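You operate a simulated robot arm through the tools that you are given. There is no shell and no other tool.

You run a simulated robot arm. Do the job below in one go: nothing can be reset, and whatever is moved stays where it is left.

## Task
Put the long beige tube on the desk top away on the top of the grey chest. Take the crate card on the desk top and put it away on the packing bench. Put one of the tilt sensors from the top of the green cabinet on the right shelf under the green table. Fetch the square pad and set it on the blue board. Put the balm tin on the white frame. Put the tin bowl on the top of the wooden table away on the middle shelf of the dairy bay. Any order will do.

It is judged by the outcome, as a careful person would: the job done as asked, and still so three seconds after it is handed in. It fails if anything else is knocked over, pushed out of place, dropped, spilled or broken.

## Robot
A 7-joint arm with a three-finger gripper on a trunk, on a base that drives. Base frame: it is fixed to the floor where the robot stands at the start and does not move with it; the origin is under the middle of the robot, x ahead of it, y to its left, z up; the surface under the hand at the start is at about z = 860. Readings come in mm, degrees, newtons and seconds.
With the tool pointing down near the work surface it reaches from about 140 to 880 mm from the robot's upright axis, wherever it stands. Its first joint turns from -166.0 to 166.0 degrees. Places, roughly: balm tin [-1500, -2000, 750]; blue board (15x20x2 cm) [-1700, -2300, 800]; crate card [500, 0, 750]; long beige tube (40x6x7 cm) [700, 200, 900]; middle shelf of the dairy bay [-3100, 3300, 700]; packing bench [-3800, -3800, 800]; right shelf under the green table [-6200, -3500, 300]; square pad (7x7x4 cm) [-1200, -2100, 800]; tilt sensor [-4750, -1250, 500]; tin bowl (23x23x12 cm) [-1500, -1800, 900]; top of the grey chest [-7000, -2600, 900]; white frame (15x20x2 cm) [600, -2400, 800]. Payload 2.94 kg.
Tool frame: the origin (TCP) lies between the finger pads and is the grasp point; the fingertips stand 30 mm ahead of it; z points along the fingers, y is the line along which they close. The gripper opens to 132 mm. The gripper's body begins 107 mm behind the TCP.
Orientation is told as [roll, pitch, yaw] about the base's x, y, z axes, in that order, counted from this pose: with the fingers straight down and closing along the base's y, the tool's x points along the base's -x, its y along +y and its z along -z.

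## Interface
- The arm moves only by the tool send_rows. Its argument "motion" is text: rows parted by semicolons, each of 7 numbers parted by spaces: the shift along the base's x, y, z in units of 300 mm (1.0 is 300 mm), then the turn, a rotation vector about the base's x, y, z in units of 45 degrees (1.0 is 45 degrees), then the opening in per cent of the stroke, from 0 (shut) to 100 (fully open). In form: x y z rx ry rz gripper; .... A call has 1 to 20 rows; each row is the pose to reach, as a shift and turn from the pose commanded when the call began. A call with a number of a shift or a turn outside -1 to 1 is refused whole. A row lasts 0.2 s, in which the tool goes at most 50 mm and 8.6 degrees; a call with a longer step from one row to the next is refused whole, and so is a gripper value outside its range. A pose out of reach is approached as far as the arm can. The call stops where the force on the tool passes 40 N (or 10 N more than at its start, if that is more) or the arm is blocked; 0.2 s more then pass. Each finger halts on what it meets, pressing with about 38 N; the grip force reading is that of the motor and also rises with nothing between the fingers. The clock runs only during rows and for 0.2 s after the last one: add rows that repeat a pose to give the fingers time. It gives the time, the measured TCP pose, the force on the tool (base axes), the opening and the grip force at its end, in the units of the frame above (readings bear some noise), with the torque about the TCP (base axes, N m) and any sound that the robot's microphone picked up.
- Cameras (640 x 400 px; columns grow to the right, rows downward): "scene" is now at [47.5, 187.6, 1742.8]; the picture's right is [-0.02, -1.00, 0.00], its down [-0.77, 0.02, -0.64] and it looks along [0.63, -0.01, -0.77] (base axes); focal length 259 px, centre (320, 200). "wrist" rides on the gripper at [72, 3, -144] in the tool frame; the picture's right is [-0.04, 1.00, 0.00], its down [-0.88, -0.04, -0.48] and it looks along [-0.47, -0.02, 0.88] (tool axes); focal length 256 px, centre (320, 200). There is no depth. A picture from a camera that has moved, and an enlarged one, comes with that camera's place and axes in the base frame and with its lens.
- camera(camera): a new picture of that camera. No time passes.
- slide_trunk(by): slides the trunk up (or, below 0, down) by that many mm; the arm and the scene camera ride with it, the base frame stays. It gives what a move gives, with no picture.
- drive_base(legs): drives the robot by 1 to 6 legs, each [ahead, left, turn to the left] in mm, mm and degrees, along the robot's own axes; the way and the turn of a leg run together, so that a leg with both is an arc; at most 1500 mm and 180 degrees a leg. The arm and the cameras ride along, it lands a little off, and it stops where it bumps. It gives what a move gives.
- head_to(pan, tilt): turns the head with the scene camera to pan (to the left, within 143 degrees either way) and tilt (down, from -29 to 69), counted from straight ahead of the robot. It gives what a move gives.
- close_up(camera, box): a new picture of the part [left, top, right, bottom] of that camera's present view, enlarged. No time passes.
- close_job(): hands the job in; it is judged then, once.

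Nothing tells you exact positions but the pictures and the camera data. Unless the task says otherwise, let go and move clear before handing in.

The tools are called after "Call:" by a JSON object that holds its "fn" and its "kwargs". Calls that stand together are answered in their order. send_rows: Moves the arm, as the interface text tells. Its arguments: {"type":"object","properties":{"motion":{"type":"string"}},"required":["motion"]} The other tools are called the same way: slide_trunk (by) slides the trunk up or down; drive_base (legs) drives the base; head_to (pan, tilt) turns the head that bears the scene camera; camera (camera) takes a picture; close_up (camera, box) takes an enlarged picture of a part of a camera's view; close_job () hands the job in.

At the start:

```text
time_s: 0.0
ee_pos: [579.1, 102.3, 1181.7]
tool_rot: [0.0, 0.0, 0.0]
wrist_force: [0.1, 0.1, 0.0]
moment: [-0.02, -0.01, 0.0]
finger_gap: 132.0
grasp_force: 0.1
trunk travel left (down, up): [-250.0, 290.0]
robot x, y, heading: [-3.2, 0.1, -0.0]
head pan, tilt: [-1.2, 50.6]
```

scene: 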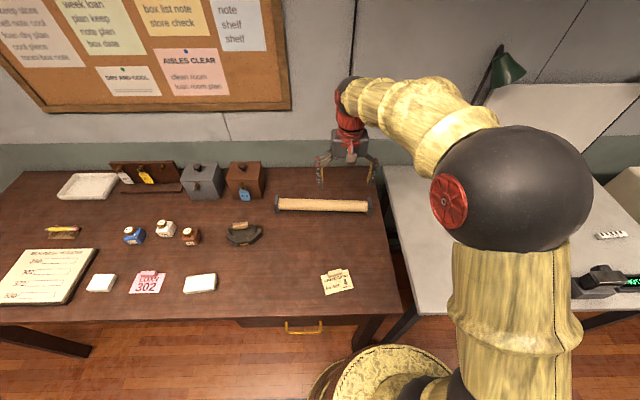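
wrist: 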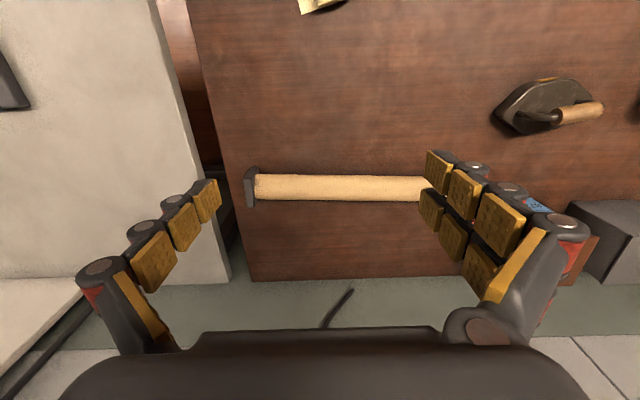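

I see a dark wooden desk with the beige tube near its far right edge and several cards and notes near its front edge. I'll take close-ups to tell which card is the crate card.

Call:
{"fn": "close_up", "kwargs": {"camera": "scene", "box": [260, 180, 400, 310]}}

Call:
{"fn": "close_up", "kwargs": {"camera": "scene", "box": [0, 210, 260, 330]}}

Call:
{"fn": "close_up", "kwargs": {"camera": "scene", "box": [20, 0, 300, 120]}}

```text
3.08 times, centred on (330, 245) of scene
camera zoom: at [47.5, 187.6, 1742.8], right [-0.02, -1.0, 0.0], down [-0.77, 0.02, -0.64], along [0.63, -0.01, -0.77], focal length 796 px, centre (289, 62)
```

zoom: 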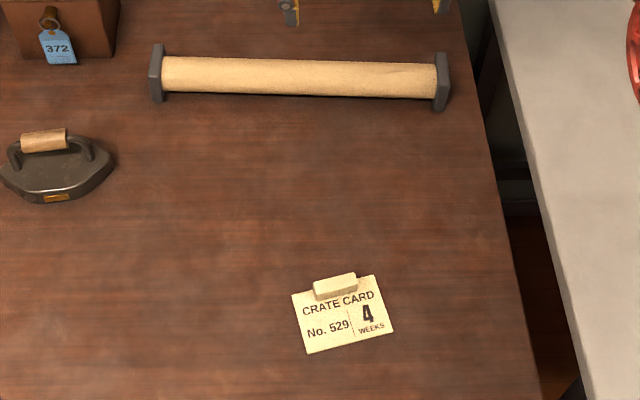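

```text
2.46 times, centred on (130, 270) of scene
camera zoom: at [47.5, 187.6, 1742.8], right [-0.02, -1.0, 0.0], down [-0.77, 0.02, -0.64], along [0.63, -0.01, -0.77], focal length 636 px, centre (788, 28)
```

zoom: 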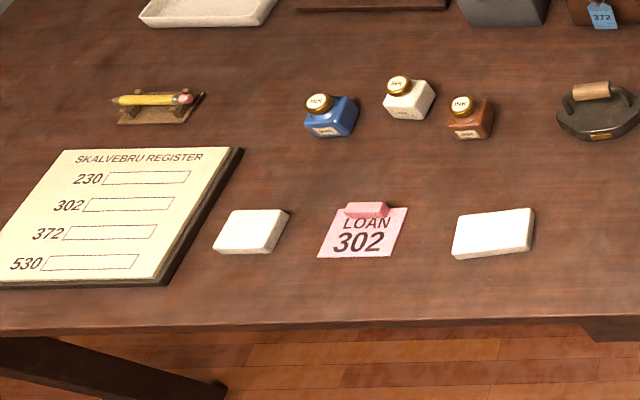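

```text
2.29 times, centred on (160, 60) of scene
camera zoom: at [47.5, 187.6, 1742.8], right [-0.02, -1.0, 0.0], down [-0.77, 0.02, -0.64], along [0.63, -0.01, -0.77], focal length 591 px, centre (686, 520)
```

zoom: 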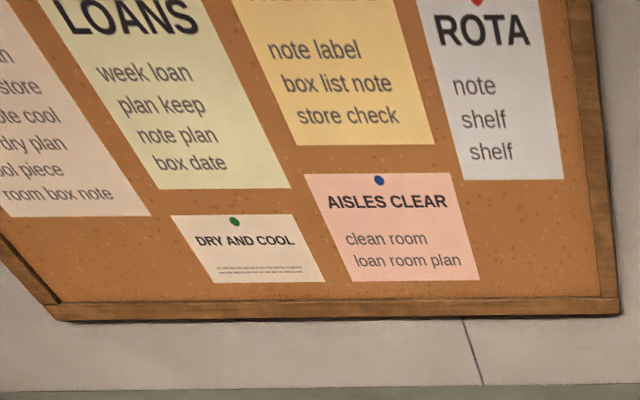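

The crate card (No. 529) lies near the desk's front edge, and the tube lies along y at about x=718, y=170. Before moving I'll look around the room to learn the layout.

Call:
{"fn": "head_to", "kwargs": {"pan": -60, "tilt": 25}}

Call:
{"fn": "camera", "kwargs": {"camera": "scene"}}

Call:
{"fn": "head_to", "kwargs": {"pan": -135, "tilt": 20}}

Call:
{"fn": "camera", "kwargs": {"camera": "scene"}}

Call:
{"fn": "head_to", "kwargs": {"pan": 140, "tilt": 20}}

Call:
{"fn": "camera", "kwargs": {"camera": "scene"}}

Call:
{"fn": "head_to", "kwargs": {"pan": 70, "tilt": 20}}

Call:
{"fn": "camera", "kwargs": {"camera": "scene"}}

```text
time_s: 1.3
ee_pos: [578.5, 102.8, 1182.8]
tool_rot: [0.0, 0.0, -0.1]
wrist_force: [0.1, 0.3, -0.3]
moment: [0.03, -0.04, -0.04]
finger_gap: 132.0
grasp_force: 0.0
trunk travel left (down, up): [-250.0, 290.0]
robot x, y, heading: [0.8, -0.8, -0.2]
head pan, tilt: [-60.0, 25.0]
```

```text
taken
camera scene: at [17.2, 109.4, 1781.0], right [-0.87, -0.5, 0.0], down [-0.21, 0.37, -0.91], along [0.45, -0.78, -0.42], focal length 259 px, centre (320, 200)
```

scene: 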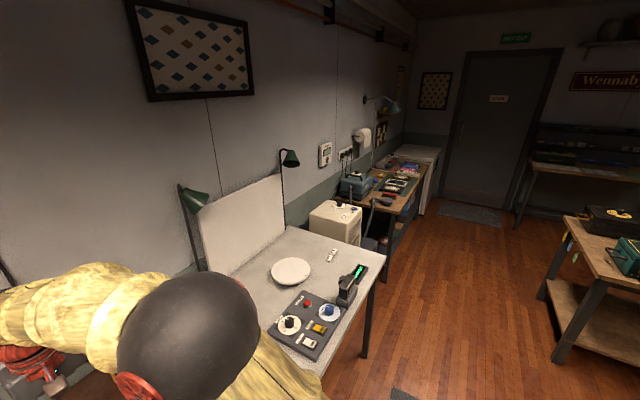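

```text
time_s: 2.8
ee_pos: [578.8, 102.7, 1182.6]
tool_rot: [0.1, 0.0, 0.1]
wrist_force: [0.5, -0.5, 0.0]
moment: [0.0, -0.01, -0.04]
finger_gap: 132.1
grasp_force: 0.1
trunk travel left (down, up): [-250.0, 290.0]
robot x, y, heading: [0.4, 0.5, -0.1]
head pan, tilt: [-135.0, 20.0]
```

```text
taken
camera scene: at [-94.8, 123.3, 1789.2], right [-0.71, 0.71, 0.0], down [0.24, 0.24, -0.94], along [-0.66, -0.67, -0.34], focal length 259 px, centre (320, 200)
```

scene: 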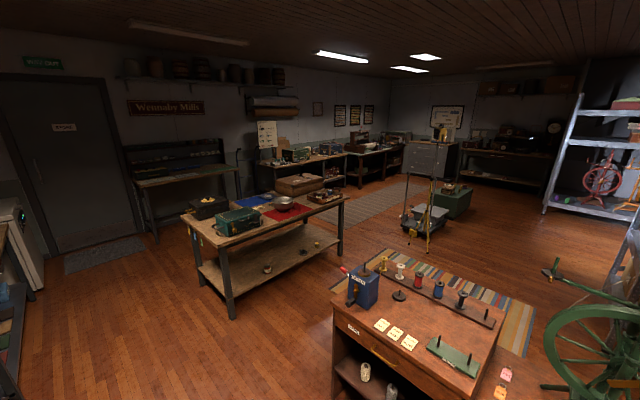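

```text
time_s: 6.5
ee_pos: [579.4, 102.6, 1181.7]
tool_rot: [0.0, 0.0, 0.0]
wrist_force: [0.4, -0.6, -0.1]
moment: [-0.01, -0.01, 0.0]
finger_gap: 132.3
grasp_force: 0.1
trunk travel left (down, up): [-250.0, 290.0]
robot x, y, heading: [-0.1, 0.3, -0.1]
head pan, tilt: [140.0, 20.0]
```

```text
taken
camera scene: at [-100.3, 249.1, 1789.2], right [0.64, 0.77, 0.0], down [0.26, -0.22, -0.94], along [-0.72, 0.6, -0.34], focal length 259 px, centre (320, 200)
```

scene: 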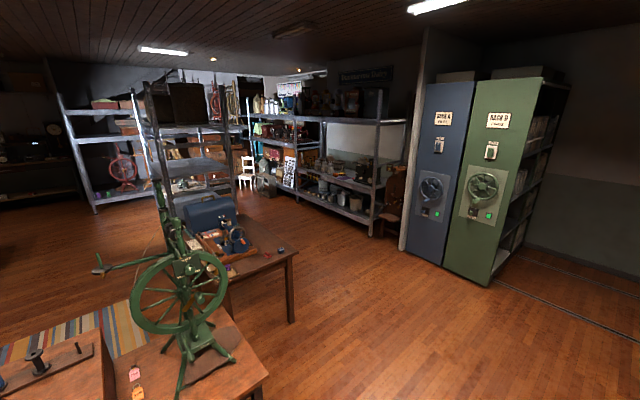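

```text
time_s: 8.0
ee_pos: [579.2, 102.0, 1181.8]
tool_rot: [0.0, 0.0, 0.0]
wrist_force: [0.5, 0.0, -1.5]
moment: [-0.01, 0.0, -0.02]
finger_gap: 132.0
grasp_force: 0.0
trunk travel left (down, up): [-250.0, 290.0]
robot x, y, heading: [3.8, -1.1, 0.1]
head pan, tilt: [70.0, 20.0]
```

```text
taken
camera scene: at [2.8, 276.7, 1789.2], right [0.94, -0.34, 0.0], down [-0.12, -0.32, -0.94], along [0.32, 0.88, -0.34], focal length 259 px, centre (320, 200)
```

scene: 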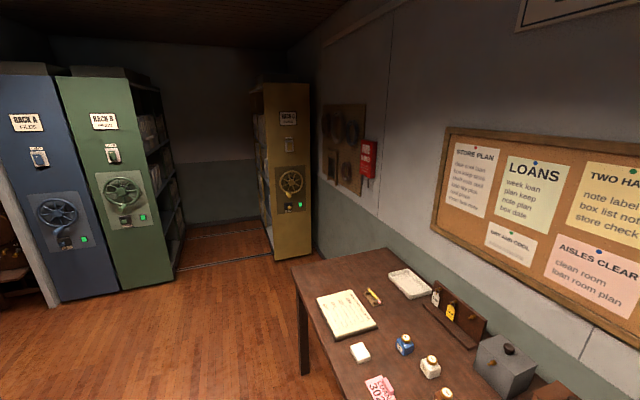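

The room is large: workbench tables to the back right, shelves to the back left. I'll zoom in on the key places.

Call:
{"fn": "close_up", "kwargs": {"camera": "scene", "box": [430, 120, 640, 260]}}

Call:
{"fn": "head_to", "kwargs": {"pan": 140, "tilt": 10}}

Call:
{"fn": "close_up", "kwargs": {"camera": "scene", "box": [40, 90, 240, 240]}}

Call:
{"fn": "close_up", "kwargs": {"camera": "scene", "box": [230, 100, 420, 290]}}

Call:
{"fn": "head_to", "kwargs": {"pan": -140, "tilt": 15}}

Call:
{"fn": "close_up", "kwargs": {"camera": "scene", "box": [130, 130, 380, 320]}}

Call:
{"fn": "close_up", "kwargs": {"camera": "scene", "box": [340, 80, 600, 260]}}

Call:
{"fn": "camera", "kwargs": {"camera": "scene"}}

```text
2.86 times, centred on (535, 190) of scene
camera zoom: at [2.8, 276.7, 1789.2], right [0.94, -0.34, 0.0], down [-0.12, -0.32, -0.94], along [0.32, 0.88, -0.34], focal length 739 px, centre (-294, 229)
```

zoom: 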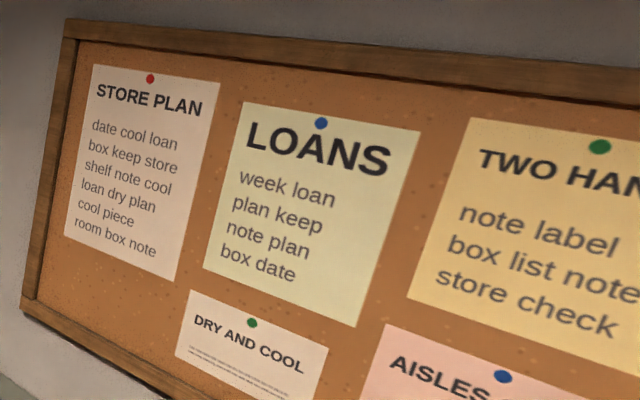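

```text
time_s: 9.4
ee_pos: [580.0, 103.3, 1182.7]
tool_rot: [0.0, 0.0, 0.0]
wrist_force: [1.2, -0.3, -0.1]
moment: [-0.01, -0.02, -0.02]
finger_gap: 132.3
grasp_force: 0.0
trunk travel left (down, up): [-250.0, 290.0]
robot x, y, heading: [2.6, -0.6, -0.0]
head pan, tilt: [140.0, 10.0]
```

```text
2.67 times, centred on (140, 165) of scene
camera zoom: at [-100.1, 249.0, 1805.4], right [0.64, 0.77, 0.0], down [0.13, -0.11, -0.98], along [-0.75, 0.63, -0.17], focal length 690 px, centre (800, 293)
```

zoom: 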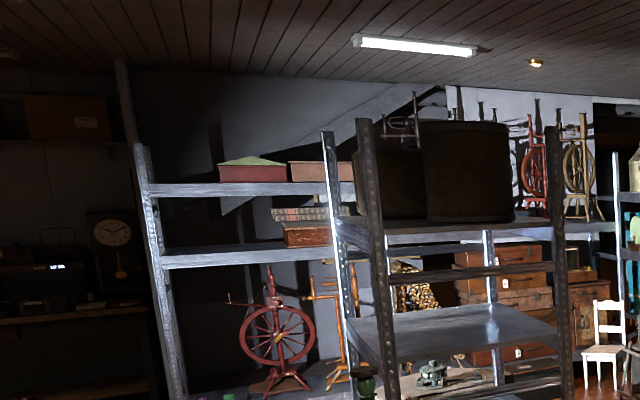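

```text
2.11 times, centred on (325, 195) of scene
camera zoom: at [-100.1, 249.0, 1805.4], right [0.64, 0.77, 0.0], down [0.13, -0.11, -0.98], along [-0.75, 0.63, -0.17], focal length 544 px, centre (310, 210)
```

zoom: 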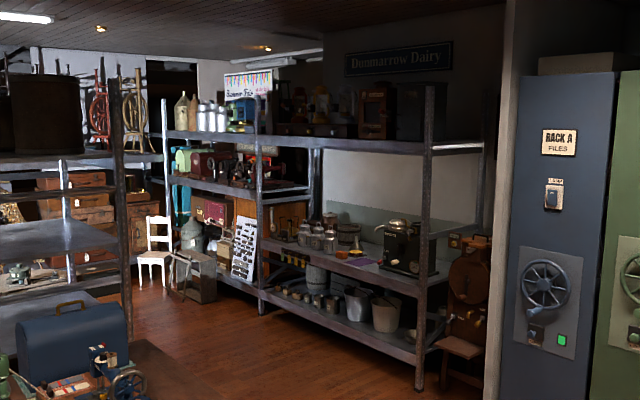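

```text
time_s: 13.2
ee_pos: [578.7, 103.0, 1181.3]
tool_rot: [0.0, 0.0, 0.0]
wrist_force: [0.2, 0.0, -0.3]
moment: [0.04, 0.04, 0.0]
finger_gap: 131.7
grasp_force: 0.1
trunk travel left (down, up): [-250.0, 290.0]
robot x, y, heading: [0.6, -0.0, -0.1]
head pan, tilt: [-140.0, 15.0]
```

```text
2.11 times, centred on (255, 225) of scene
camera zoom: at [-100.5, 129.1, 1797.3], right [-0.64, 0.77, 0.0], down [0.2, 0.17, -0.97], along [-0.74, -0.62, -0.26], focal length 544 px, centre (457, 147)
```

zoom: 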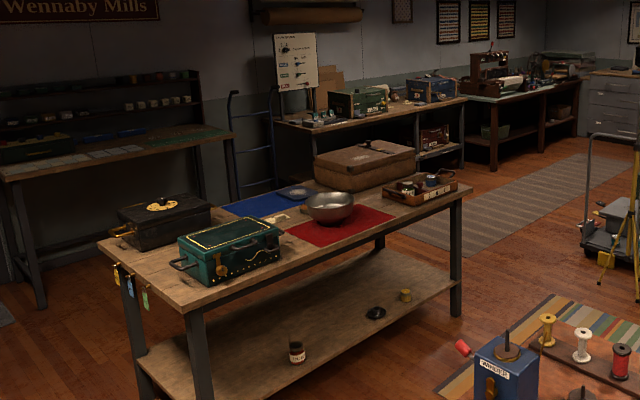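

```text
2.22 times, centred on (470, 170) of scene
camera zoom: at [-100.5, 129.1, 1797.3], right [-0.64, 0.77, 0.0], down [0.2, 0.17, -0.97], along [-0.74, -0.62, -0.26], focal length 575 px, centre (-13, 267)
```

zoom: 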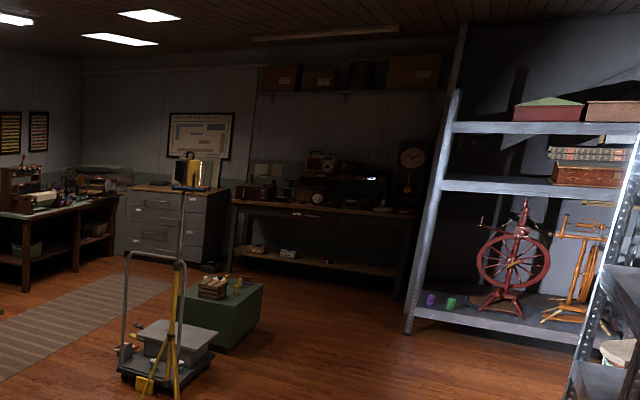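

```text
taken
camera scene: at [-100.5, 129.1, 1797.3], right [-0.64, 0.77, 0.0], down [0.2, 0.17, -0.97], along [-0.74, -0.62, -0.26], focal length 259 px, centre (320, 200)
```

scene: 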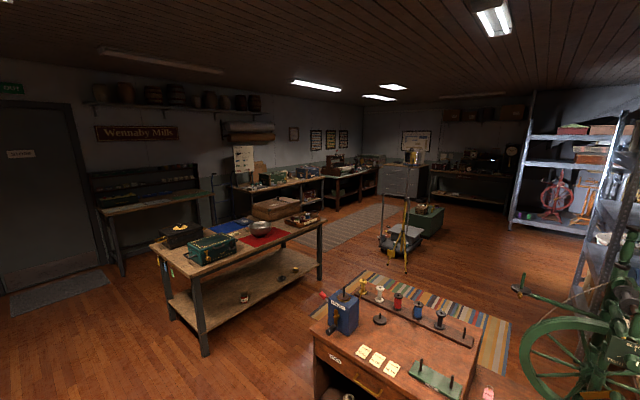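

The wooden table with the bowl, the green cabinet, the grey chest and the dairy shelf are all located. I'll start with the tube: turn the gripper to close along x and move above it.

Call:
{"fn": "send_rows", "kwargs": {"motion": "0.039 0.017 -0.04 0 0 0.161 100; 0.078 0.034 -0.08 0 0 0.322 100; 0.117 0.052 -0.12 0 0 0.483 100; 0.156 0.069 -0.16 0 0 0.644 100; 0.194 0.086 -0.2 0 0 0.806 100; 0.233 0.103 -0.24 0 0 0.967 100"}}

Call:
{"fn": "send_rows", "kwargs": {"motion": "0.036 0.017 -0.04 0 0 0.161 100; 0.072 0.034 -0.08 0 0 0.322 100; 0.108 0.052 -0.12 0 0 0.483 100; 0.144 0.069 -0.16 0 0 0.644 100; 0.18 0.086 -0.2 0 0 0.806 100; 0.215 0.103 -0.24 0 0 0.967 100"}}

Call:
{"fn": "head_to", "kwargs": {"pan": 0, "tilt": 45}}

Call:
{"fn": "camera", "kwargs": {"camera": "wrist"}}

Call:
{"fn": "camera", "kwargs": {"camera": "scene"}}

```text
time_s: 14.6
ee_pos: [648.4, 133.9, 1108.9]
tool_rot: [0.0, 0.0, 43.5]
wrist_force: [-0.2, 0.4, -0.1]
moment: [0.05, -0.01, 0.02]
finger_gap: 131.8
grasp_force: 0.1
trunk travel left (down, up): [-250.0, 290.0]
robot x, y, heading: [1.6, -1.6, 0.0]
head pan, tilt: [-140.0, 15.0]
```

```text
time_s: 16.0
ee_pos: [714.1, 165.4, 1039.3]
tool_rot: [0.0, 0.0, 87.1]
wrist_force: [0.1, -0.6, -0.1]
moment: [0.0, 0.0, -0.01]
finger_gap: 131.7
grasp_force: 0.0
trunk travel left (down, up): [-250.0, 290.0]
robot x, y, heading: [3.1, 2.0, -0.1]
head pan, tilt: [-140.0, 15.0]
```

```text
time_s: 18.3
ee_pos: [714.2, 163.8, 1039.7]
tool_rot: [0.0, 0.0, 87.0]
wrist_force: [-1.1, 0.8, 0.6]
moment: [-0.02, 0.02, 0.0]
finger_gap: 132.0
grasp_force: 0.1
trunk travel left (down, up): [-250.0, 290.0]
robot x, y, heading: [-1.6, 3.6, -0.2]
head pan, tilt: [0.0, 45.0]
```

```text
taken
camera wrist: at [707.1, 91.7, 1182.1], right [-1.0, 0.1, 0.0], down [0.08, 0.88, 0.48], along [0.05, 0.47, -0.88], focal length 256 px, centre (320, 200)
```

wrist: 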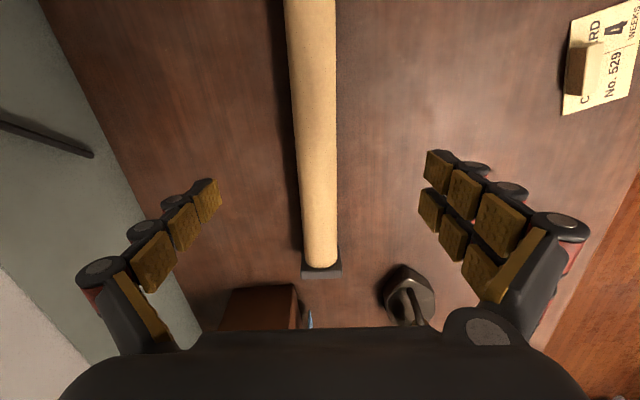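

```text
taken
camera scene: at [52.5, 189.2, 1750.5], right [0.0, -1.0, 0.0], down [-0.71, 0.0, -0.71], along [0.71, 0.0, -0.71], focal length 259 px, centre (320, 200)
```

scene: 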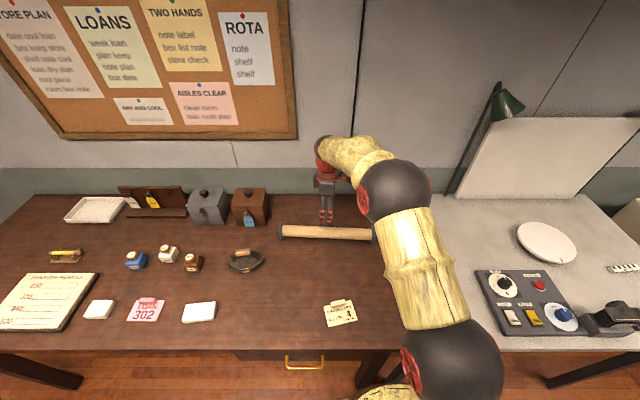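

The tube lies nearly along the tool's x, about 5 mm further in +x. I'll descend to z≈900 and grip it, using the near-exact alignment.

Call:
{"fn": "send_rows", "kwargs": {"motion": "0.017 0 -0.12 0 0 0 100; 0.017 0 -0.24 0 0 0 100; 0.017 0 -0.36 0 0 0 100; 0.017 0 -0.463 0 0 0 100; 0.017 0 -0.463 0 0 0 100; 0.017 0 -0.463 0 0 0 20; 0.017 0 -0.463 0 0 0 20; 0.017 0 -0.463 0 0 0 20; 0.017 0 -0.463 0 0 0 20; 0.017 0 -0.463 0 0 0 20; 0.017 0 -0.463 0 0 0 20; 0.017 0 -0.463 0 0 0 20"}}

Call:
{"fn": "camera", "kwargs": {"camera": "wrist"}}

```text
time_s: 20.9
ee_pos: [717.5, 164.4, 899.9]
tool_rot: [0.0, 0.1, 87.0]
wrist_force: [0.2, -0.1, -0.2]
moment: [0.01, -0.06, -0.26]
finger_gap: 45.9
grasp_force: 25.7
trunk travel left (down, up): [-250.0, 290.0]
robot x, y, heading: [0.4, -1.2, -0.2]
head pan, tilt: [0.0, 45.0]
```

```text
taken
camera wrist: at [710.8, 92.9, 1042.3], right [-1.0, 0.1, 0.0], down [0.08, 0.88, 0.48], along [0.05, 0.47, -0.88], focal length 256 px, centre (320, 200)
```

wrist: 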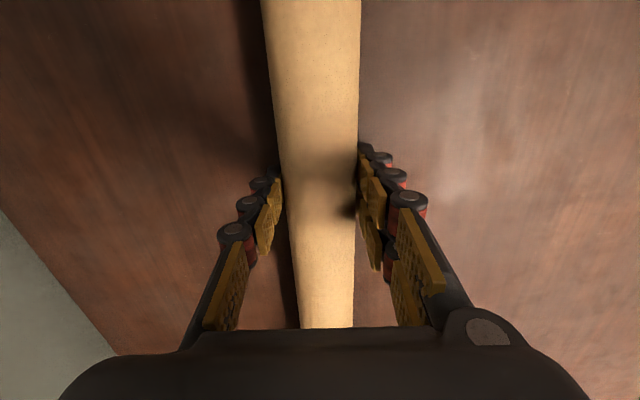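

The fingers hold the tube at a 46 mm gap. I'll tighten and lift straight up.

Call:
{"fn": "send_rows", "kwargs": {"motion": "0 0 0 0 0 0 0; 0 0 0 0 0 0 0; 0 0 0.05 0 0 0 0; 0 0 0.15 0 0 0 0; 0 0 0.27 0 0 0 0; 0 0 0.39 0 0 0 0; 0 0 0.51 0 0 0 0; 0 0 0.63 0 0 0 0; 0 0 0.75 0 0 0 0; 0 0 0.87 0 0 0 0; 0 0 0.99 0 0 0 0; 0 0 0.99 0 0 0 0"}}

Call:
{"fn": "camera", "kwargs": {"camera": "scene"}}

Call:
{"fn": "camera", "kwargs": {"camera": "wrist"}}

```text
time_s: 23.5
ee_pos: [717.7, 164.4, 1196.1]
tool_rot: [0.1, -0.1, 87.0]
wrist_force: [-0.4, -0.3, -1.9]
moment: [0.0, -0.03, 0.01]
finger_gap: 45.8
grasp_force: 37.9
trunk travel left (down, up): [-250.0, 290.0]
robot x, y, heading: [3.6, 0.9, 0.1]
head pan, tilt: [0.0, 45.0]
```

```text
taken
camera scene: at [52.8, 189.3, 1750.4], right [0.0, -1.0, 0.0], down [-0.71, 0.0, -0.71], along [0.71, 0.0, -0.71], focal length 259 px, centre (320, 200)
```

scene: 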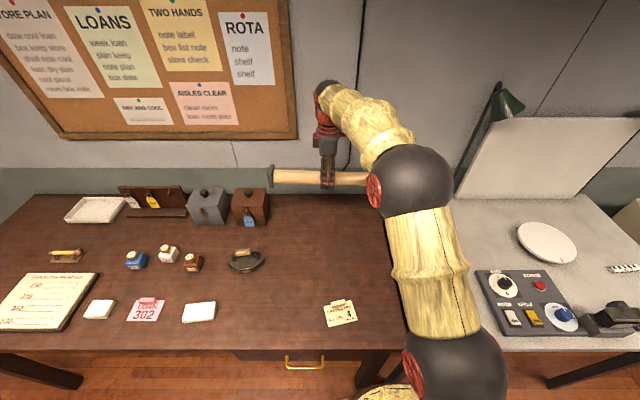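

```text
taken
camera wrist: at [711.2, 91.2, 1339.5], right [-1.0, 0.09, 0.0], down [0.08, 0.88, 0.48], along [0.04, 0.47, -0.88], focal length 256 px, centre (320, 200)
```

wrist: 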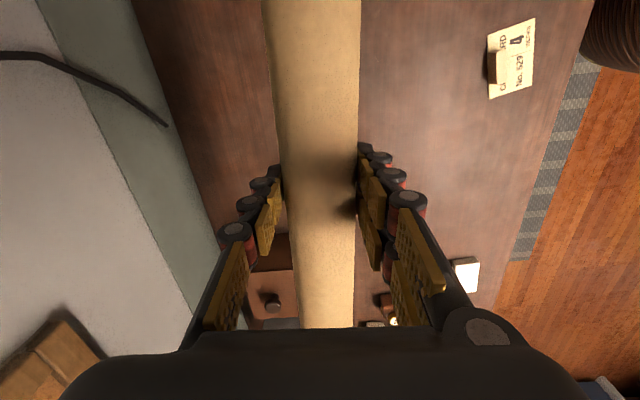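

The tube is in hand and clear of the desk. I'll draw the arm in so the robot can drive in a compact pose.

Call:
{"fn": "send_rows", "kwargs": {"motion": "-0.1 -0.05 0.02 0 0 0 0; -0.22 -0.1 0.04 0 0 0 0; -0.34 -0.15 0.06 0 0 0 0; -0.46 -0.2 0.08 0 0 0 0; -0.58 -0.25 0.1 0 0 0 0; -0.7 -0.3 0.12 0 0 0 0; -0.82 -0.35 0.14 0 0 0 0; -0.9 -0.4 0.16 0 0 0 0; -0.9 -0.4 0.16 0 0 0 0"}}

Call:
{"fn": "camera", "kwargs": {"camera": "scene"}}

```text
time_s: 25.5
ee_pos: [448.3, 44.1, 1242.3]
tool_rot: [0.0, 0.0, 87.1]
wrist_force: [0.0, -0.1, -2.6]
moment: [0.03, -0.01, -0.03]
finger_gap: 45.8
grasp_force: 38.3
trunk travel left (down, up): [-250.0, 290.0]
robot x, y, heading: [1.3, -1.2, 0.4]
head pan, tilt: [0.0, 45.0]
```

```text
taken
camera scene: at [52.4, 189.1, 1750.5], right [0.0, -1.0, 0.0], down [-0.71, 0.0, -0.71], along [0.71, 0.0, -0.71], focal length 259 px, centre (320, 200)
```

scene: 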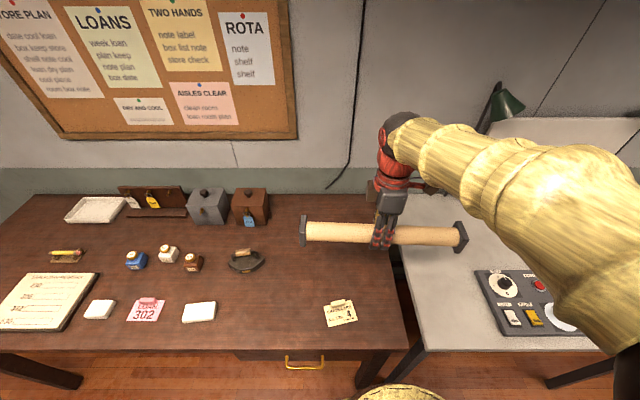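

The tube is tucked in at about 450 mm ahead of the robot. I'll back away from the desk, turn right toward −y and look at the way.

Call:
{"fn": "drive_base", "kwargs": {"legs": [[-350, 0, 0], [0, 0, -90]]}}

Call:
{"fn": "head_to", "kwargs": {"pan": 0, "tilt": 30}}

Call:
{"fn": "camera", "kwargs": {"camera": "scene"}}

Call:
{"fn": "head_to", "kwargs": {"pan": -70, "tilt": 30}}

Call:
{"fn": "camera", "kwargs": {"camera": "scene"}}

```text
time_s: 31.6
ee_pos: [-315.2, -451.1, 1242.1]
tool_rot: [0.0, 0.0, -4.7]
wrist_force: [0.7, 0.5, -2.4]
moment: [0.01, -0.01, 0.02]
finger_gap: 45.8
grasp_force: 37.7
trunk travel left (down, up): [-250.0, 290.0]
robot x, y, heading: [-345.6, -2.1, -91.7]
head pan, tilt: [0.0, 45.0]
```

```text
time_s: 32.4
ee_pos: [-315.4, -450.9, 1241.8]
tool_rot: [0.0, -0.1, -4.7]
wrist_force: [-0.9, -0.3, -2.5]
moment: [-0.02, 0.01, 0.0]
finger_gap: 46.0
grasp_force: 38.2
trunk travel left (down, up): [-250.0, 290.0]
robot x, y, heading: [-346.2, 0.0, -91.9]
head pan, tilt: [0.0, 30.0]
```

```text
taken
camera scene: at [-157.6, -68.2, 1773.0], right [-1.0, 0.03, 0.0], down [0.01, 0.5, -0.87], along [-0.03, -0.87, -0.5], focal length 259 px, centre (320, 200)
```

scene: 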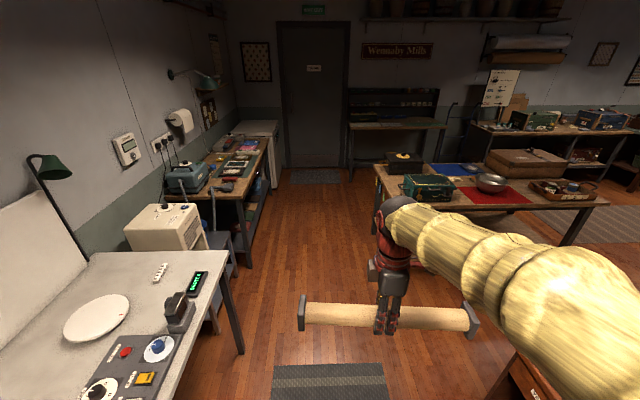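

```text
time_s: 33.8
ee_pos: [-315.8, -449.8, 1241.8]
tool_rot: [0.0, 0.0, -4.7]
wrist_force: [0.6, -1.3, -2.0]
moment: [-0.01, 0.0, -0.03]
finger_gap: 45.5
grasp_force: 38.3
trunk travel left (down, up): [-250.0, 290.0]
robot x, y, heading: [-348.0, 2.8, -91.6]
head pan, tilt: [-70.0, 30.0]
```

```text
taken
camera scene: at [-240.8, -6.3, 1773.1], right [-0.31, 0.95, 0.0], down [0.47, 0.16, -0.87], along [-0.82, -0.27, -0.5], focal length 259 px, centre (320, 200)
```

scene: 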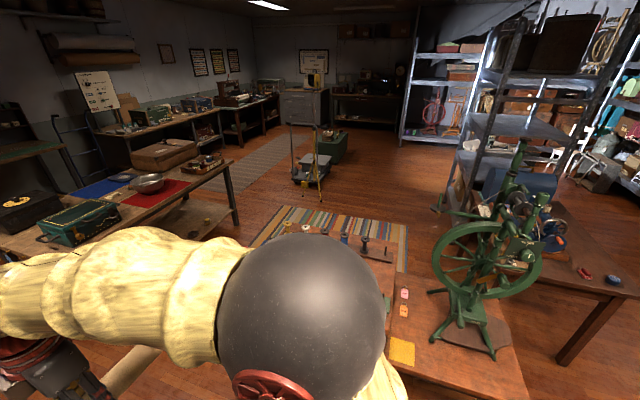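

The way ahead is clear down to the aisle between the winder table and the wooden table. I'll drive to about y=−1170, turn to face −x and look.

Call:
{"fn": "drive_base", "kwargs": {"legs": [[1170, 0, 0], [0, 0, -88]]}}

Call:
{"fn": "head_to", "kwargs": {"pan": 0, "tilt": 25}}

Call:
{"fn": "camera", "kwargs": {"camera": "scene"}}

```text
time_s: 43.5
ee_pos: [-834.5, -1188.3, 1241.2]
tool_rot: [0.0, 0.0, -94.1]
wrist_force: [0.2, -0.1, -2.3]
moment: [-0.02, 0.03, -0.01]
finger_gap: 45.8
grasp_force: 38.2
trunk travel left (down, up): [-250.0, 290.0]
robot x, y, heading: [-381.7, -1154.0, 178.8]
head pan, tilt: [-70.0, 30.0]
```

```text
time_s: 44.9
ee_pos: [-833.8, -1189.0, 1241.0]
tool_rot: [0.0, 0.0, -94.1]
wrist_force: [-0.4, 0.1, -1.8]
moment: [-0.02, -0.02, 0.02]
finger_gap: 45.6
grasp_force: 38.2
trunk travel left (down, up): [-250.0, 290.0]
robot x, y, heading: [-381.1, -1154.5, 178.7]
head pan, tilt: [0.0, 25.0]
```

```text
taken
camera scene: at [-449.5, -1342.9, 1781.0], right [0.02, 1.0, 0.0], down [0.42, -0.01, -0.91], along [-0.91, 0.02, -0.42], focal length 259 px, centre (320, 200)
```

scene: 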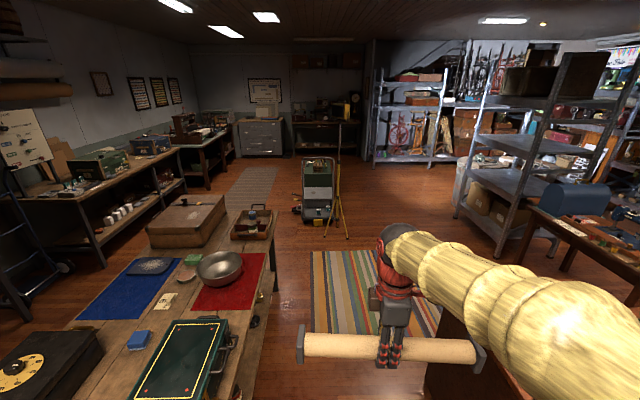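

I can see the wooden table's top on the left. Let me zoom in on its objects and on the route ahead.

Call:
{"fn": "close_up", "kwargs": {"camera": "scene", "box": [60, 180, 290, 390]}}

Call:
{"fn": "close_up", "kwargs": {"camera": "scene", "box": [200, 80, 400, 260]}}

Call:
{"fn": "close_up", "kwargs": {"camera": "scene", "box": [0, 90, 260, 270]}}

```text
1.90 times, centred on (175, 285) of scene
camera zoom: at [-449.5, -1342.9, 1781.0], right [0.02, 1.0, 0.0], down [0.42, -0.01, -0.91], along [-0.91, 0.02, -0.42], focal length 492 px, centre (596, 38)
```

zoom: 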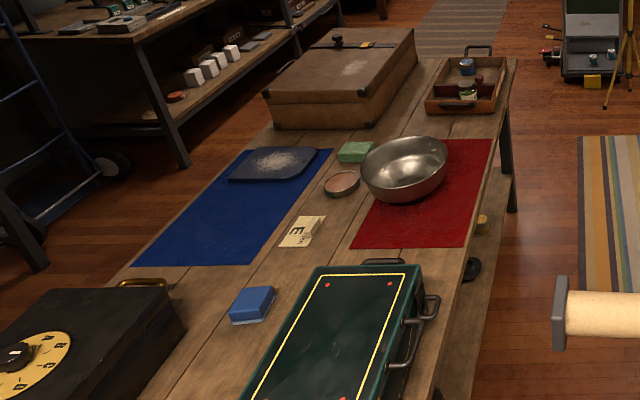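

```text
2.22 times, centred on (300, 170) of scene
camera zoom: at [-449.5, -1342.9, 1781.0], right [0.02, 1.0, 0.0], down [0.42, -0.01, -0.91], along [-0.91, 0.02, -0.42], focal length 575 px, centre (364, 267)
```

zoom: 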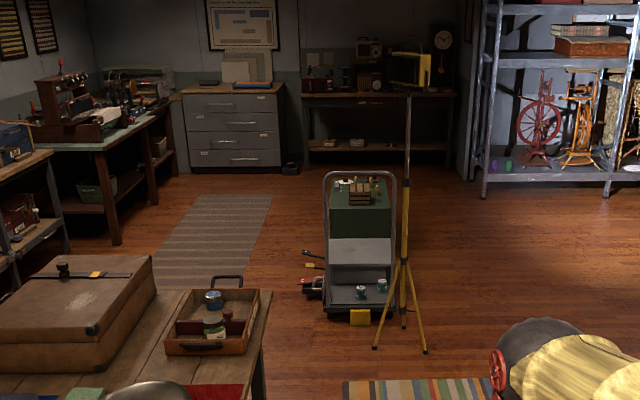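

```text
2.22 times, centred on (130, 180) of scene
camera zoom: at [-449.5, -1342.9, 1781.0], right [0.02, 1.0, 0.0], down [0.42, -0.01, -0.91], along [-0.91, 0.02, -0.42], focal length 575 px, centre (742, 244)
```

zoom: 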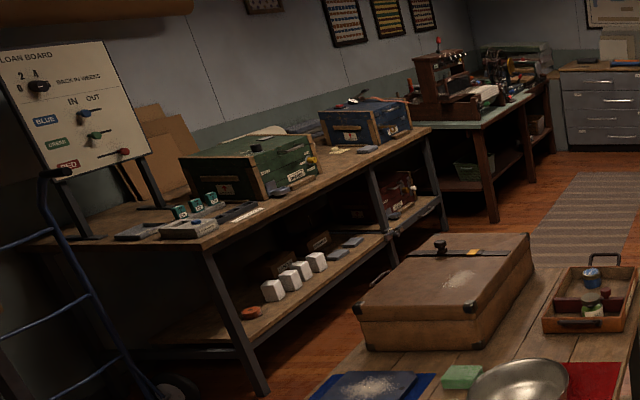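

The corridor is understood: the tripod and trolley stand around x −3100…−4000, y −950…−1650, and I'll go round them on the −y side. First I drive down the aisle to about x=−2420.

Call:
{"fn": "drive_base", "kwargs": {"legs": [[1019, 46, 0], [1018, 46, 1.3]]}}

Call:
{"fn": "camera", "kwargs": {"camera": "scene"}}

```text
time_s: 55.0
ee_pos: [-2861.3, -1269.4, 1241.7]
tool_rot: [0.0, 0.0, -92.3]
wrist_force: [0.7, -0.2, -2.4]
moment: [-0.02, -0.02, -0.02]
finger_gap: 46.0
grasp_force: 38.2
trunk travel left (down, up): [-250.0, 290.0]
robot x, y, heading: [-2412.8, -1219.5, -179.4]
head pan, tilt: [0.0, 25.0]
```

```text
taken
camera scene: at [-2472.2, -1410.8, 1781.0], right [-0.01, 1.0, 0.0], down [0.42, 0.01, -0.91], along [-0.91, -0.01, -0.42], focal length 259 px, centre (320, 200)
```

scene: 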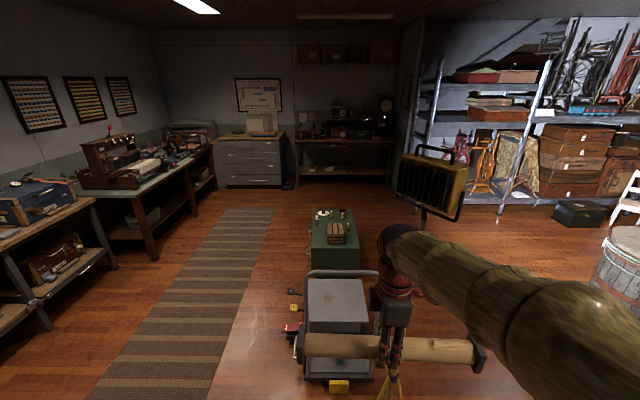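

The tripod lamp is off to the right of the gripper; moving diagonally left-forward keeps clear of it and of the table corner. Then I go on along the striped carpet.

Call:
{"fn": "drive_base", "kwargs": {"legs": [[443, 575, 0], [457, 645, 0], [1300, 40, 0]]}}

Call:
{"fn": "camera", "kwargs": {"camera": "scene"}}

Call:
{"fn": "head_to", "kwargs": {"pan": -60, "tilt": 35}}

Call:
{"fn": "camera", "kwargs": {"camera": "scene"}}

Call:
{"fn": "head_to", "kwargs": {"pan": 60, "tilt": 30}}

Call:
{"fn": "camera", "kwargs": {"camera": "scene"}}

```text
time_s: 68.9
ee_pos: [-5062.0, -2529.5, 1241.1]
tool_rot: [0.0, 0.0, -92.5]
wrist_force: [-1.0, 0.2, -2.7]
moment: [0.0, -0.03, 0.02]
finger_gap: 45.8
grasp_force: 38.1
trunk travel left (down, up): [-250.0, 290.0]
robot x, y, heading: [-4609.8, -2483.1, -179.8]
head pan, tilt: [0.0, 25.0]
```

```text
taken
camera scene: at [-4673.7, -2674.5, 1781.0], right [-0.01, 1.0, 0.0], down [0.42, 0.0, -0.91], along [-0.91, -0.01, -0.42], focal length 259 px, centre (320, 200)
```

scene: 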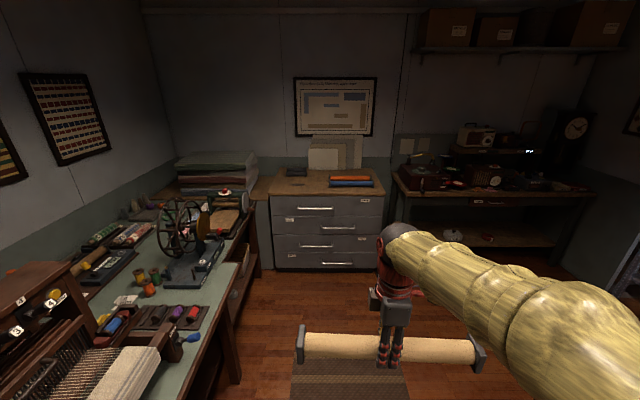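

```text
time_s: 70.2
ee_pos: [-5061.1, -2531.1, 1241.3]
tool_rot: [-0.1, 0.1, -92.5]
wrist_force: [-0.2, 0.0, -1.7]
moment: [-0.03, 0.0, 0.0]
finger_gap: 45.8
grasp_force: 38.1
trunk travel left (down, up): [-250.0, 290.0]
robot x, y, heading: [-4609.9, -2484.7, -180.0]
head pan, tilt: [-60.0, 35.0]
```

```text
taken
camera scene: at [-4626.1, -2597.9, 1765.3], right [0.86, 0.51, 0.0], down [0.29, -0.49, -0.82], along [-0.42, 0.71, -0.57], focal length 259 px, centre (320, 200)
```

scene: 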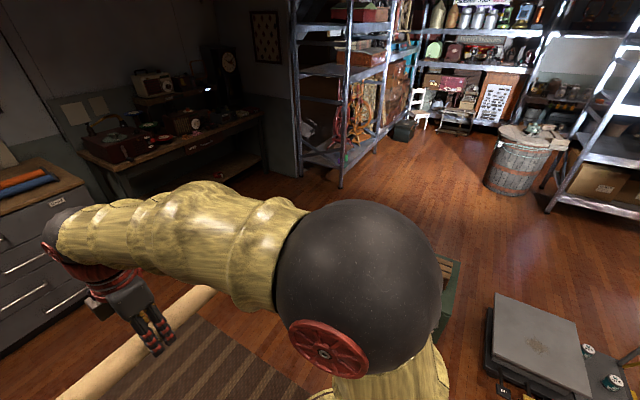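

```text
time_s: 72.2
ee_pos: [-5061.8, -2529.2, 1241.8]
tool_rot: [0.0, 0.1, -92.6]
wrist_force: [0.2, -0.2, -2.9]
moment: [-0.02, -0.03, -0.02]
finger_gap: 45.6
grasp_force: 38.5
trunk travel left (down, up): [-250.0, 290.0]
robot x, y, heading: [-4615.5, -2480.8, -179.7]
head pan, tilt: [60.0, 30.0]
```

```text
taken
camera scene: at [-4626.1, -2752.4, 1773.1], right [-0.87, 0.49, 0.0], down [0.25, 0.43, -0.87], along [-0.43, -0.75, -0.5], focal length 259 px, centre (320, 200)
```

scene: 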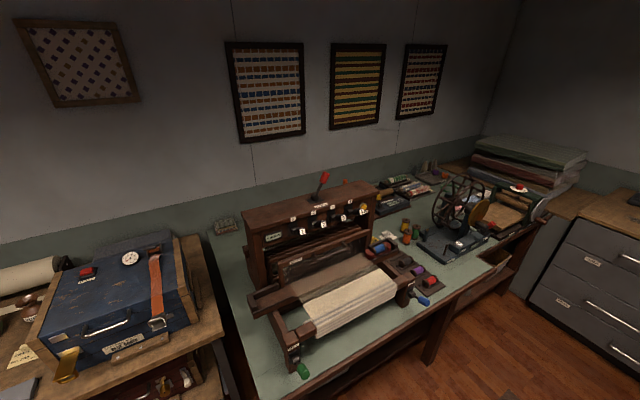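

The grey chest is straight ahead, with its top front edge near x≈−6664 and y from −3098 to −2151; rolls lie at back right. I'll drive closer and inspect its top.

Call:
{"fn": "drive_base", "kwargs": {"legs": [[1400, 100, 0]]}}

Call:
{"fn": "head_to", "kwargs": {"pan": 0, "tilt": 45}}

Call:
{"fn": "camera", "kwargs": {"camera": "scene"}}

Call:
{"fn": "camera", "kwargs": {"camera": "wrist"}}

```text
time_s: 79.2
ee_pos: [-6470.1, -2640.4, 1241.5]
tool_rot: [0.1, 0.0, -92.6]
wrist_force: [-0.4, 0.0, -2.1]
moment: [-0.03, 0.0, 0.01]
finger_gap: 45.7
grasp_force: 38.3
trunk travel left (down, up): [-250.0, 290.0]
robot x, y, heading: [-6020.7, -2591.1, -179.9]
head pan, tilt: [60.0, 30.0]
```

```text
time_s: 80.5
ee_pos: [-6469.1, -2640.5, 1240.4]
tool_rot: [-0.1, 0.0, -92.6]
wrist_force: [-0.3, -0.1, -2.1]
moment: [0.0, -0.02, 0.03]
finger_gap: 45.8
grasp_force: 38.2
trunk travel left (down, up): [-250.0, 290.0]
robot x, y, heading: [-6019.9, -2589.0, -179.6]
head pan, tilt: [0.0, 45.0]
```

```text
taken
camera scene: at [-6071.2, -2784.7, 1750.5], right [-0.01, 1.0, 0.0], down [0.71, 0.01, -0.71], along [-0.71, -0.01, -0.71], focal length 259 px, centre (320, 200)
```

scene: 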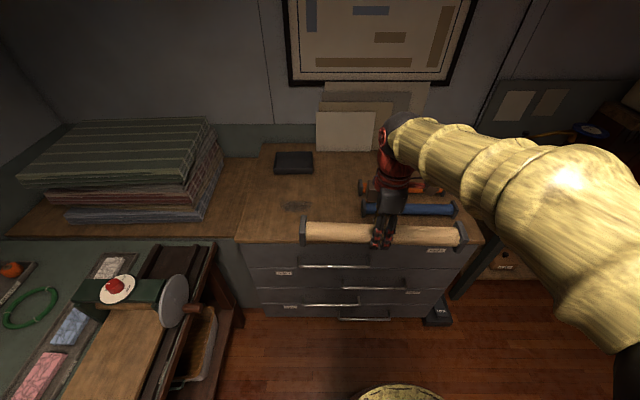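

```text
taken
camera wrist: at [-6463.8, -2569.8, 1384.9], right [1.0, -0.09, 0.0], down [-0.08, -0.88, 0.48], along [-0.04, -0.47, -0.88], focal length 256 px, centre (320, 200)
```

wrist: 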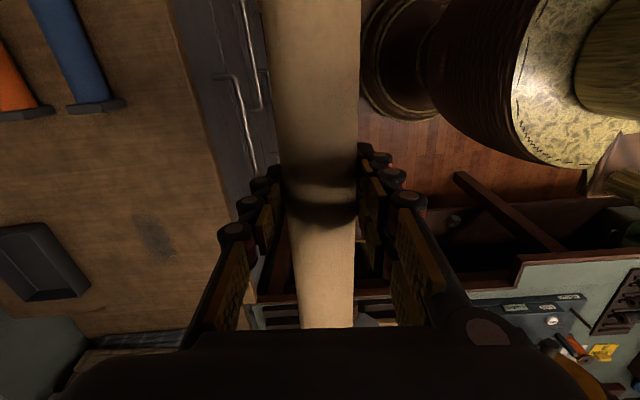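

The chest top holds blue and orange tubes at the back right, with free room at front left. I'll zoom in to measure the chest edge and height.

Call:
{"fn": "close_up", "kwargs": {"camera": "scene", "box": [220, 130, 500, 330]}}

Call:
{"fn": "close_up", "kwargs": {"camera": "wrist", "box": [0, 0, 320, 330]}}

```text
2.00 times, centred on (360, 230) of scene
camera zoom: at [-6071.2, -2784.7, 1750.5], right [-0.01, 1.0, 0.0], down [0.71, 0.01, -0.71], along [-0.71, -0.01, -0.71], focal length 517 px, centre (240, 140)
```

zoom: 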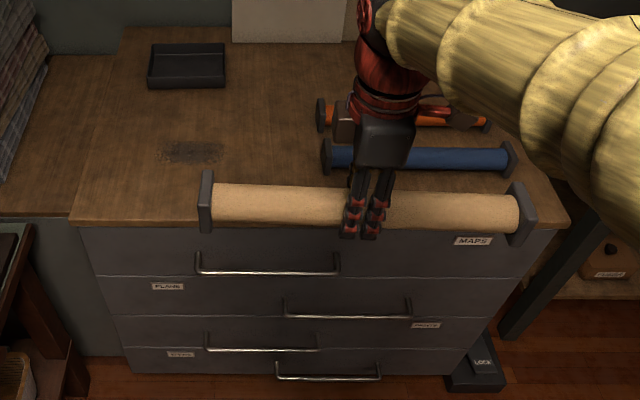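

```text
1.21 times, centred on (160, 165) of wrist
camera zoom: at [-6463.8, -2569.8, 1384.9], right [1.0, -0.09, 0.0], down [-0.08, -0.88, 0.48], along [-0.04, -0.47, -0.88], focal length 310 px, centre (514, 242)
```

zoom: 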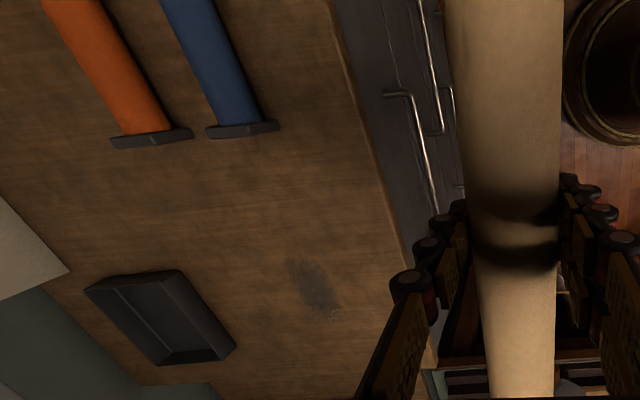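

The chest top is somewhere around z 870–930, so I'll place the tube near the front edge left of the blue tube and feel for contact. First I move over the spot at height.

Call:
{"fn": "send_rows", "kwargs": {"motion": "-0.13 -0.066 0 0 0 0.007 0; -0.26 -0.133 0 0 0 0.014 0; -0.39 -0.2 0 0 0 0.02 0; -0.52 -0.266 0 0 0 0.027 0; -0.65 -0.333 0 0 0 0.034 0; -0.78 -0.4 0 0 0 0.04 0; -0.92 -0.467 0 0 0 0.047 0; -0.92 -0.467 -0.15 0 0 0.047 0; -0.92 -0.467 -0.3 0 0 0.047 0; -0.92 -0.467 -0.45 0 0 0.047 0; -0.92 -0.467 -0.6 0 0 0.047 0; -0.92 -0.467 -0.65 0 0 0.047 0; -0.92 -0.467 -0.65 0 0 0.047 0"}}

Call:
{"fn": "close_up", "kwargs": {"camera": "scene", "box": [220, 130, 500, 330]}}

Call:
{"fn": "camera", "kwargs": {"camera": "wrist"}}

```text
time_s: 83.3
ee_pos: [-6746.2, -2781.7, 1047.6]
tool_rot: [0.1, 0.0, -90.6]
wrist_force: [0.5, -1.4, -2.2]
moment: [-0.01, 0.01, 0.01]
finger_gap: 45.7
grasp_force: 37.8
trunk travel left (down, up): [-250.0, 290.0]
robot x, y, heading: [-6021.3, -2590.1, -179.8]
head pan, tilt: [0.0, 45.0]
```

```text
2.00 times, centred on (360, 230) of scene
camera zoom: at [-6071.3, -2784.7, 1750.5], right [-0.01, 1.0, 0.0], down [0.71, 0.0, -0.71], along [-0.71, 0.0, -0.71], focal length 517 px, centre (240, 140)
```

zoom: 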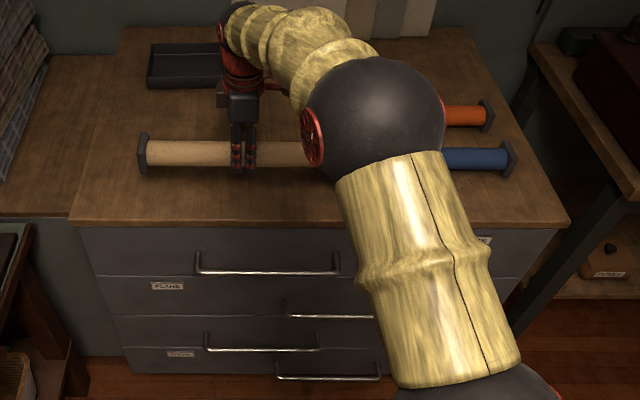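

```text
taken
camera wrist: at [-6742.8, -2710.5, 1189.5], right [1.0, -0.05, 0.0], down [-0.05, -0.88, 0.48], along [-0.02, -0.47, -0.88], focal length 256 px, centre (320, 200)
```

wrist: 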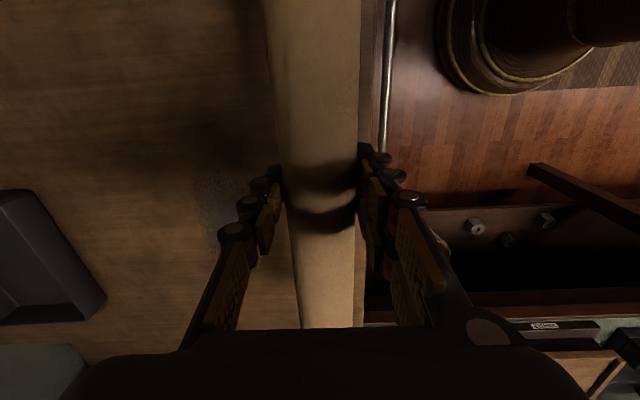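

The tube is over the chest with the front edge about 30 mm beyond it; I'll go a bit further back and left, then lower in steps while watching the force.

Call:
{"fn": "send_rows", "kwargs": {"motion": "-0.097 -0.16 0 0 0 0 0; -0.097 -0.16 -0.08 0 0 0 0; -0.097 -0.16 -0.16 0 0 0 0; -0.097 -0.16 -0.2 0 0 0 0; -0.097 -0.16 -0.2 0 0 0 0"}}

Call:
{"fn": "send_rows", "kwargs": {"motion": "0 0 -0.033 0 0 0 0; 0 0 -0.05 0 0 0 0; 0 0 -0.067 0 0 0 0; 0 0 -0.067 0 0 0 0"}}

Call:
{"fn": "camera", "kwargs": {"camera": "wrist"}}

Call:
{"fn": "close_up", "kwargs": {"camera": "scene", "box": [220, 130, 500, 330]}}

```text
refused: row 1 steps farther than a row can; nothing moved
```

```text
time_s: 84.3
ee_pos: [-6747.0, -2780.4, 1026.6]
tool_rot: [0.1, 0.0, -90.5]
wrist_force: [-0.6, 0.0, -3.1]
moment: [0.03, 0.0, -0.01]
finger_gap: 45.7
grasp_force: 38.1
trunk travel left (down, up): [-250.0, 290.0]
robot x, y, heading: [-6022.9, -2594.4, -179.3]
head pan, tilt: [0.0, 45.0]
```

```text
taken
camera wrist: at [-6742.8, -2710.0, 1169.7], right [1.0, -0.05, 0.0], down [-0.05, -0.88, 0.48], along [-0.02, -0.47, -0.88], focal length 256 px, centre (320, 200)
```

wrist: 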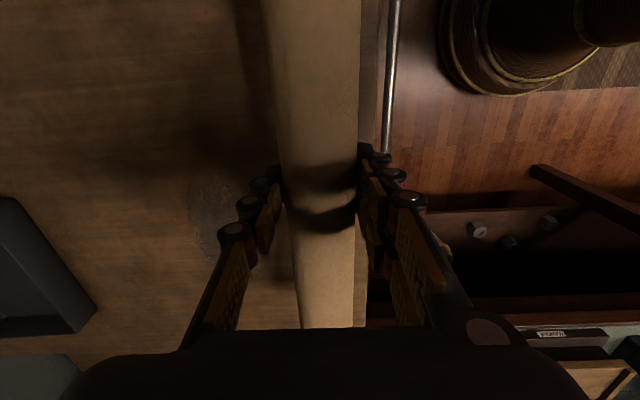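

```text
2.00 times, centred on (360, 230) of scene
camera zoom: at [-6071.6, -2784.8, 1750.4], right [-0.01, 1.0, 0.0], down [0.71, 0.0, -0.71], along [-0.71, 0.0, -0.71], focal length 517 px, centre (240, 140)
```

zoom: 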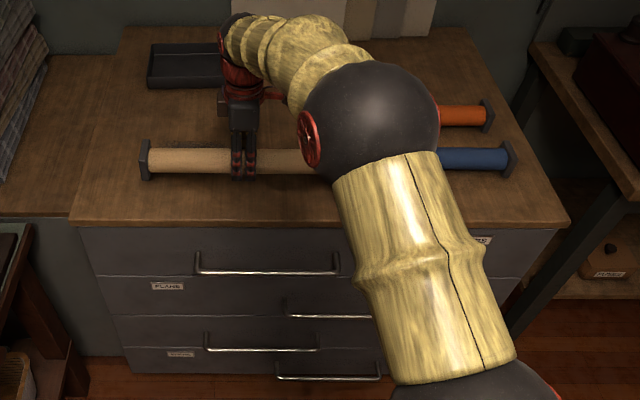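

That first move was refused for step size; only the small descent happened. I'll redo the shift in smaller steps.

Call:
{"fn": "send_rows", "kwargs": {"motion": "-0.05 -0.08 0 0 0 0 0; -0.097 -0.167 0 0 0 0 0; -0.097 -0.167 -0.07 0 0 0 0; -0.097 -0.167 -0.13 0 0 0 0; -0.097 -0.167 -0.13 0 0 0 0"}}

Call:
{"fn": "camera", "kwargs": {"camera": "wrist"}}

Call:
{"fn": "close_up", "kwargs": {"camera": "scene", "box": [220, 130, 500, 330]}}

```text
time_s: 85.5
ee_pos: [-6775.1, -2830.3, 986.2]
tool_rot: [0.0, -0.1, -90.5]
wrist_force: [0.3, 0.9, -2.1]
moment: [0.03, 0.01, 0.01]
finger_gap: 46.0
grasp_force: 37.9
trunk travel left (down, up): [-250.0, 290.0]
robot x, y, heading: [-6021.6, -2592.5, -179.6]
head pan, tilt: [0.0, 45.0]
```

```text
taken
camera wrist: at [-6771.3, -2759.8, 1128.3], right [1.0, -0.05, 0.0], down [-0.05, -0.88, 0.48], along [-0.02, -0.47, -0.88], focal length 256 px, centre (320, 200)
```

wrist: 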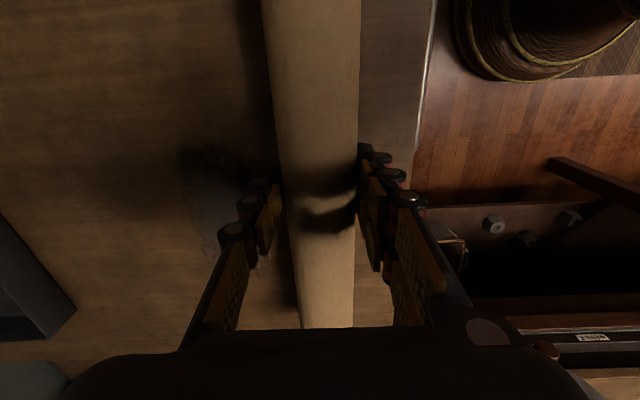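

```text
2.00 times, centred on (360, 230) of scene
camera zoom: at [-6071.6, -2785.0, 1750.4], right [-0.01, 1.0, 0.0], down [0.71, 0.0, -0.71], along [-0.71, 0.0, -0.71], focal length 517 px, centre (240, 140)
```

zoom: 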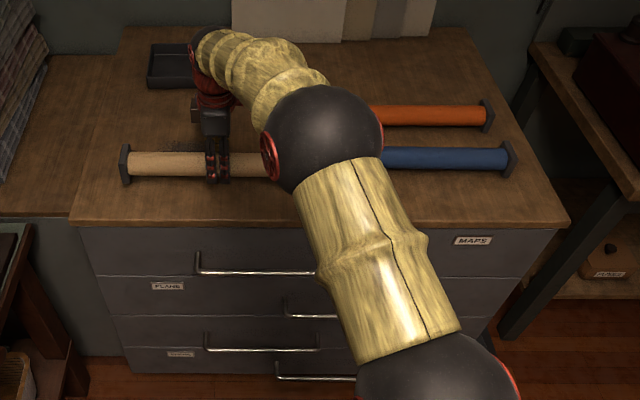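

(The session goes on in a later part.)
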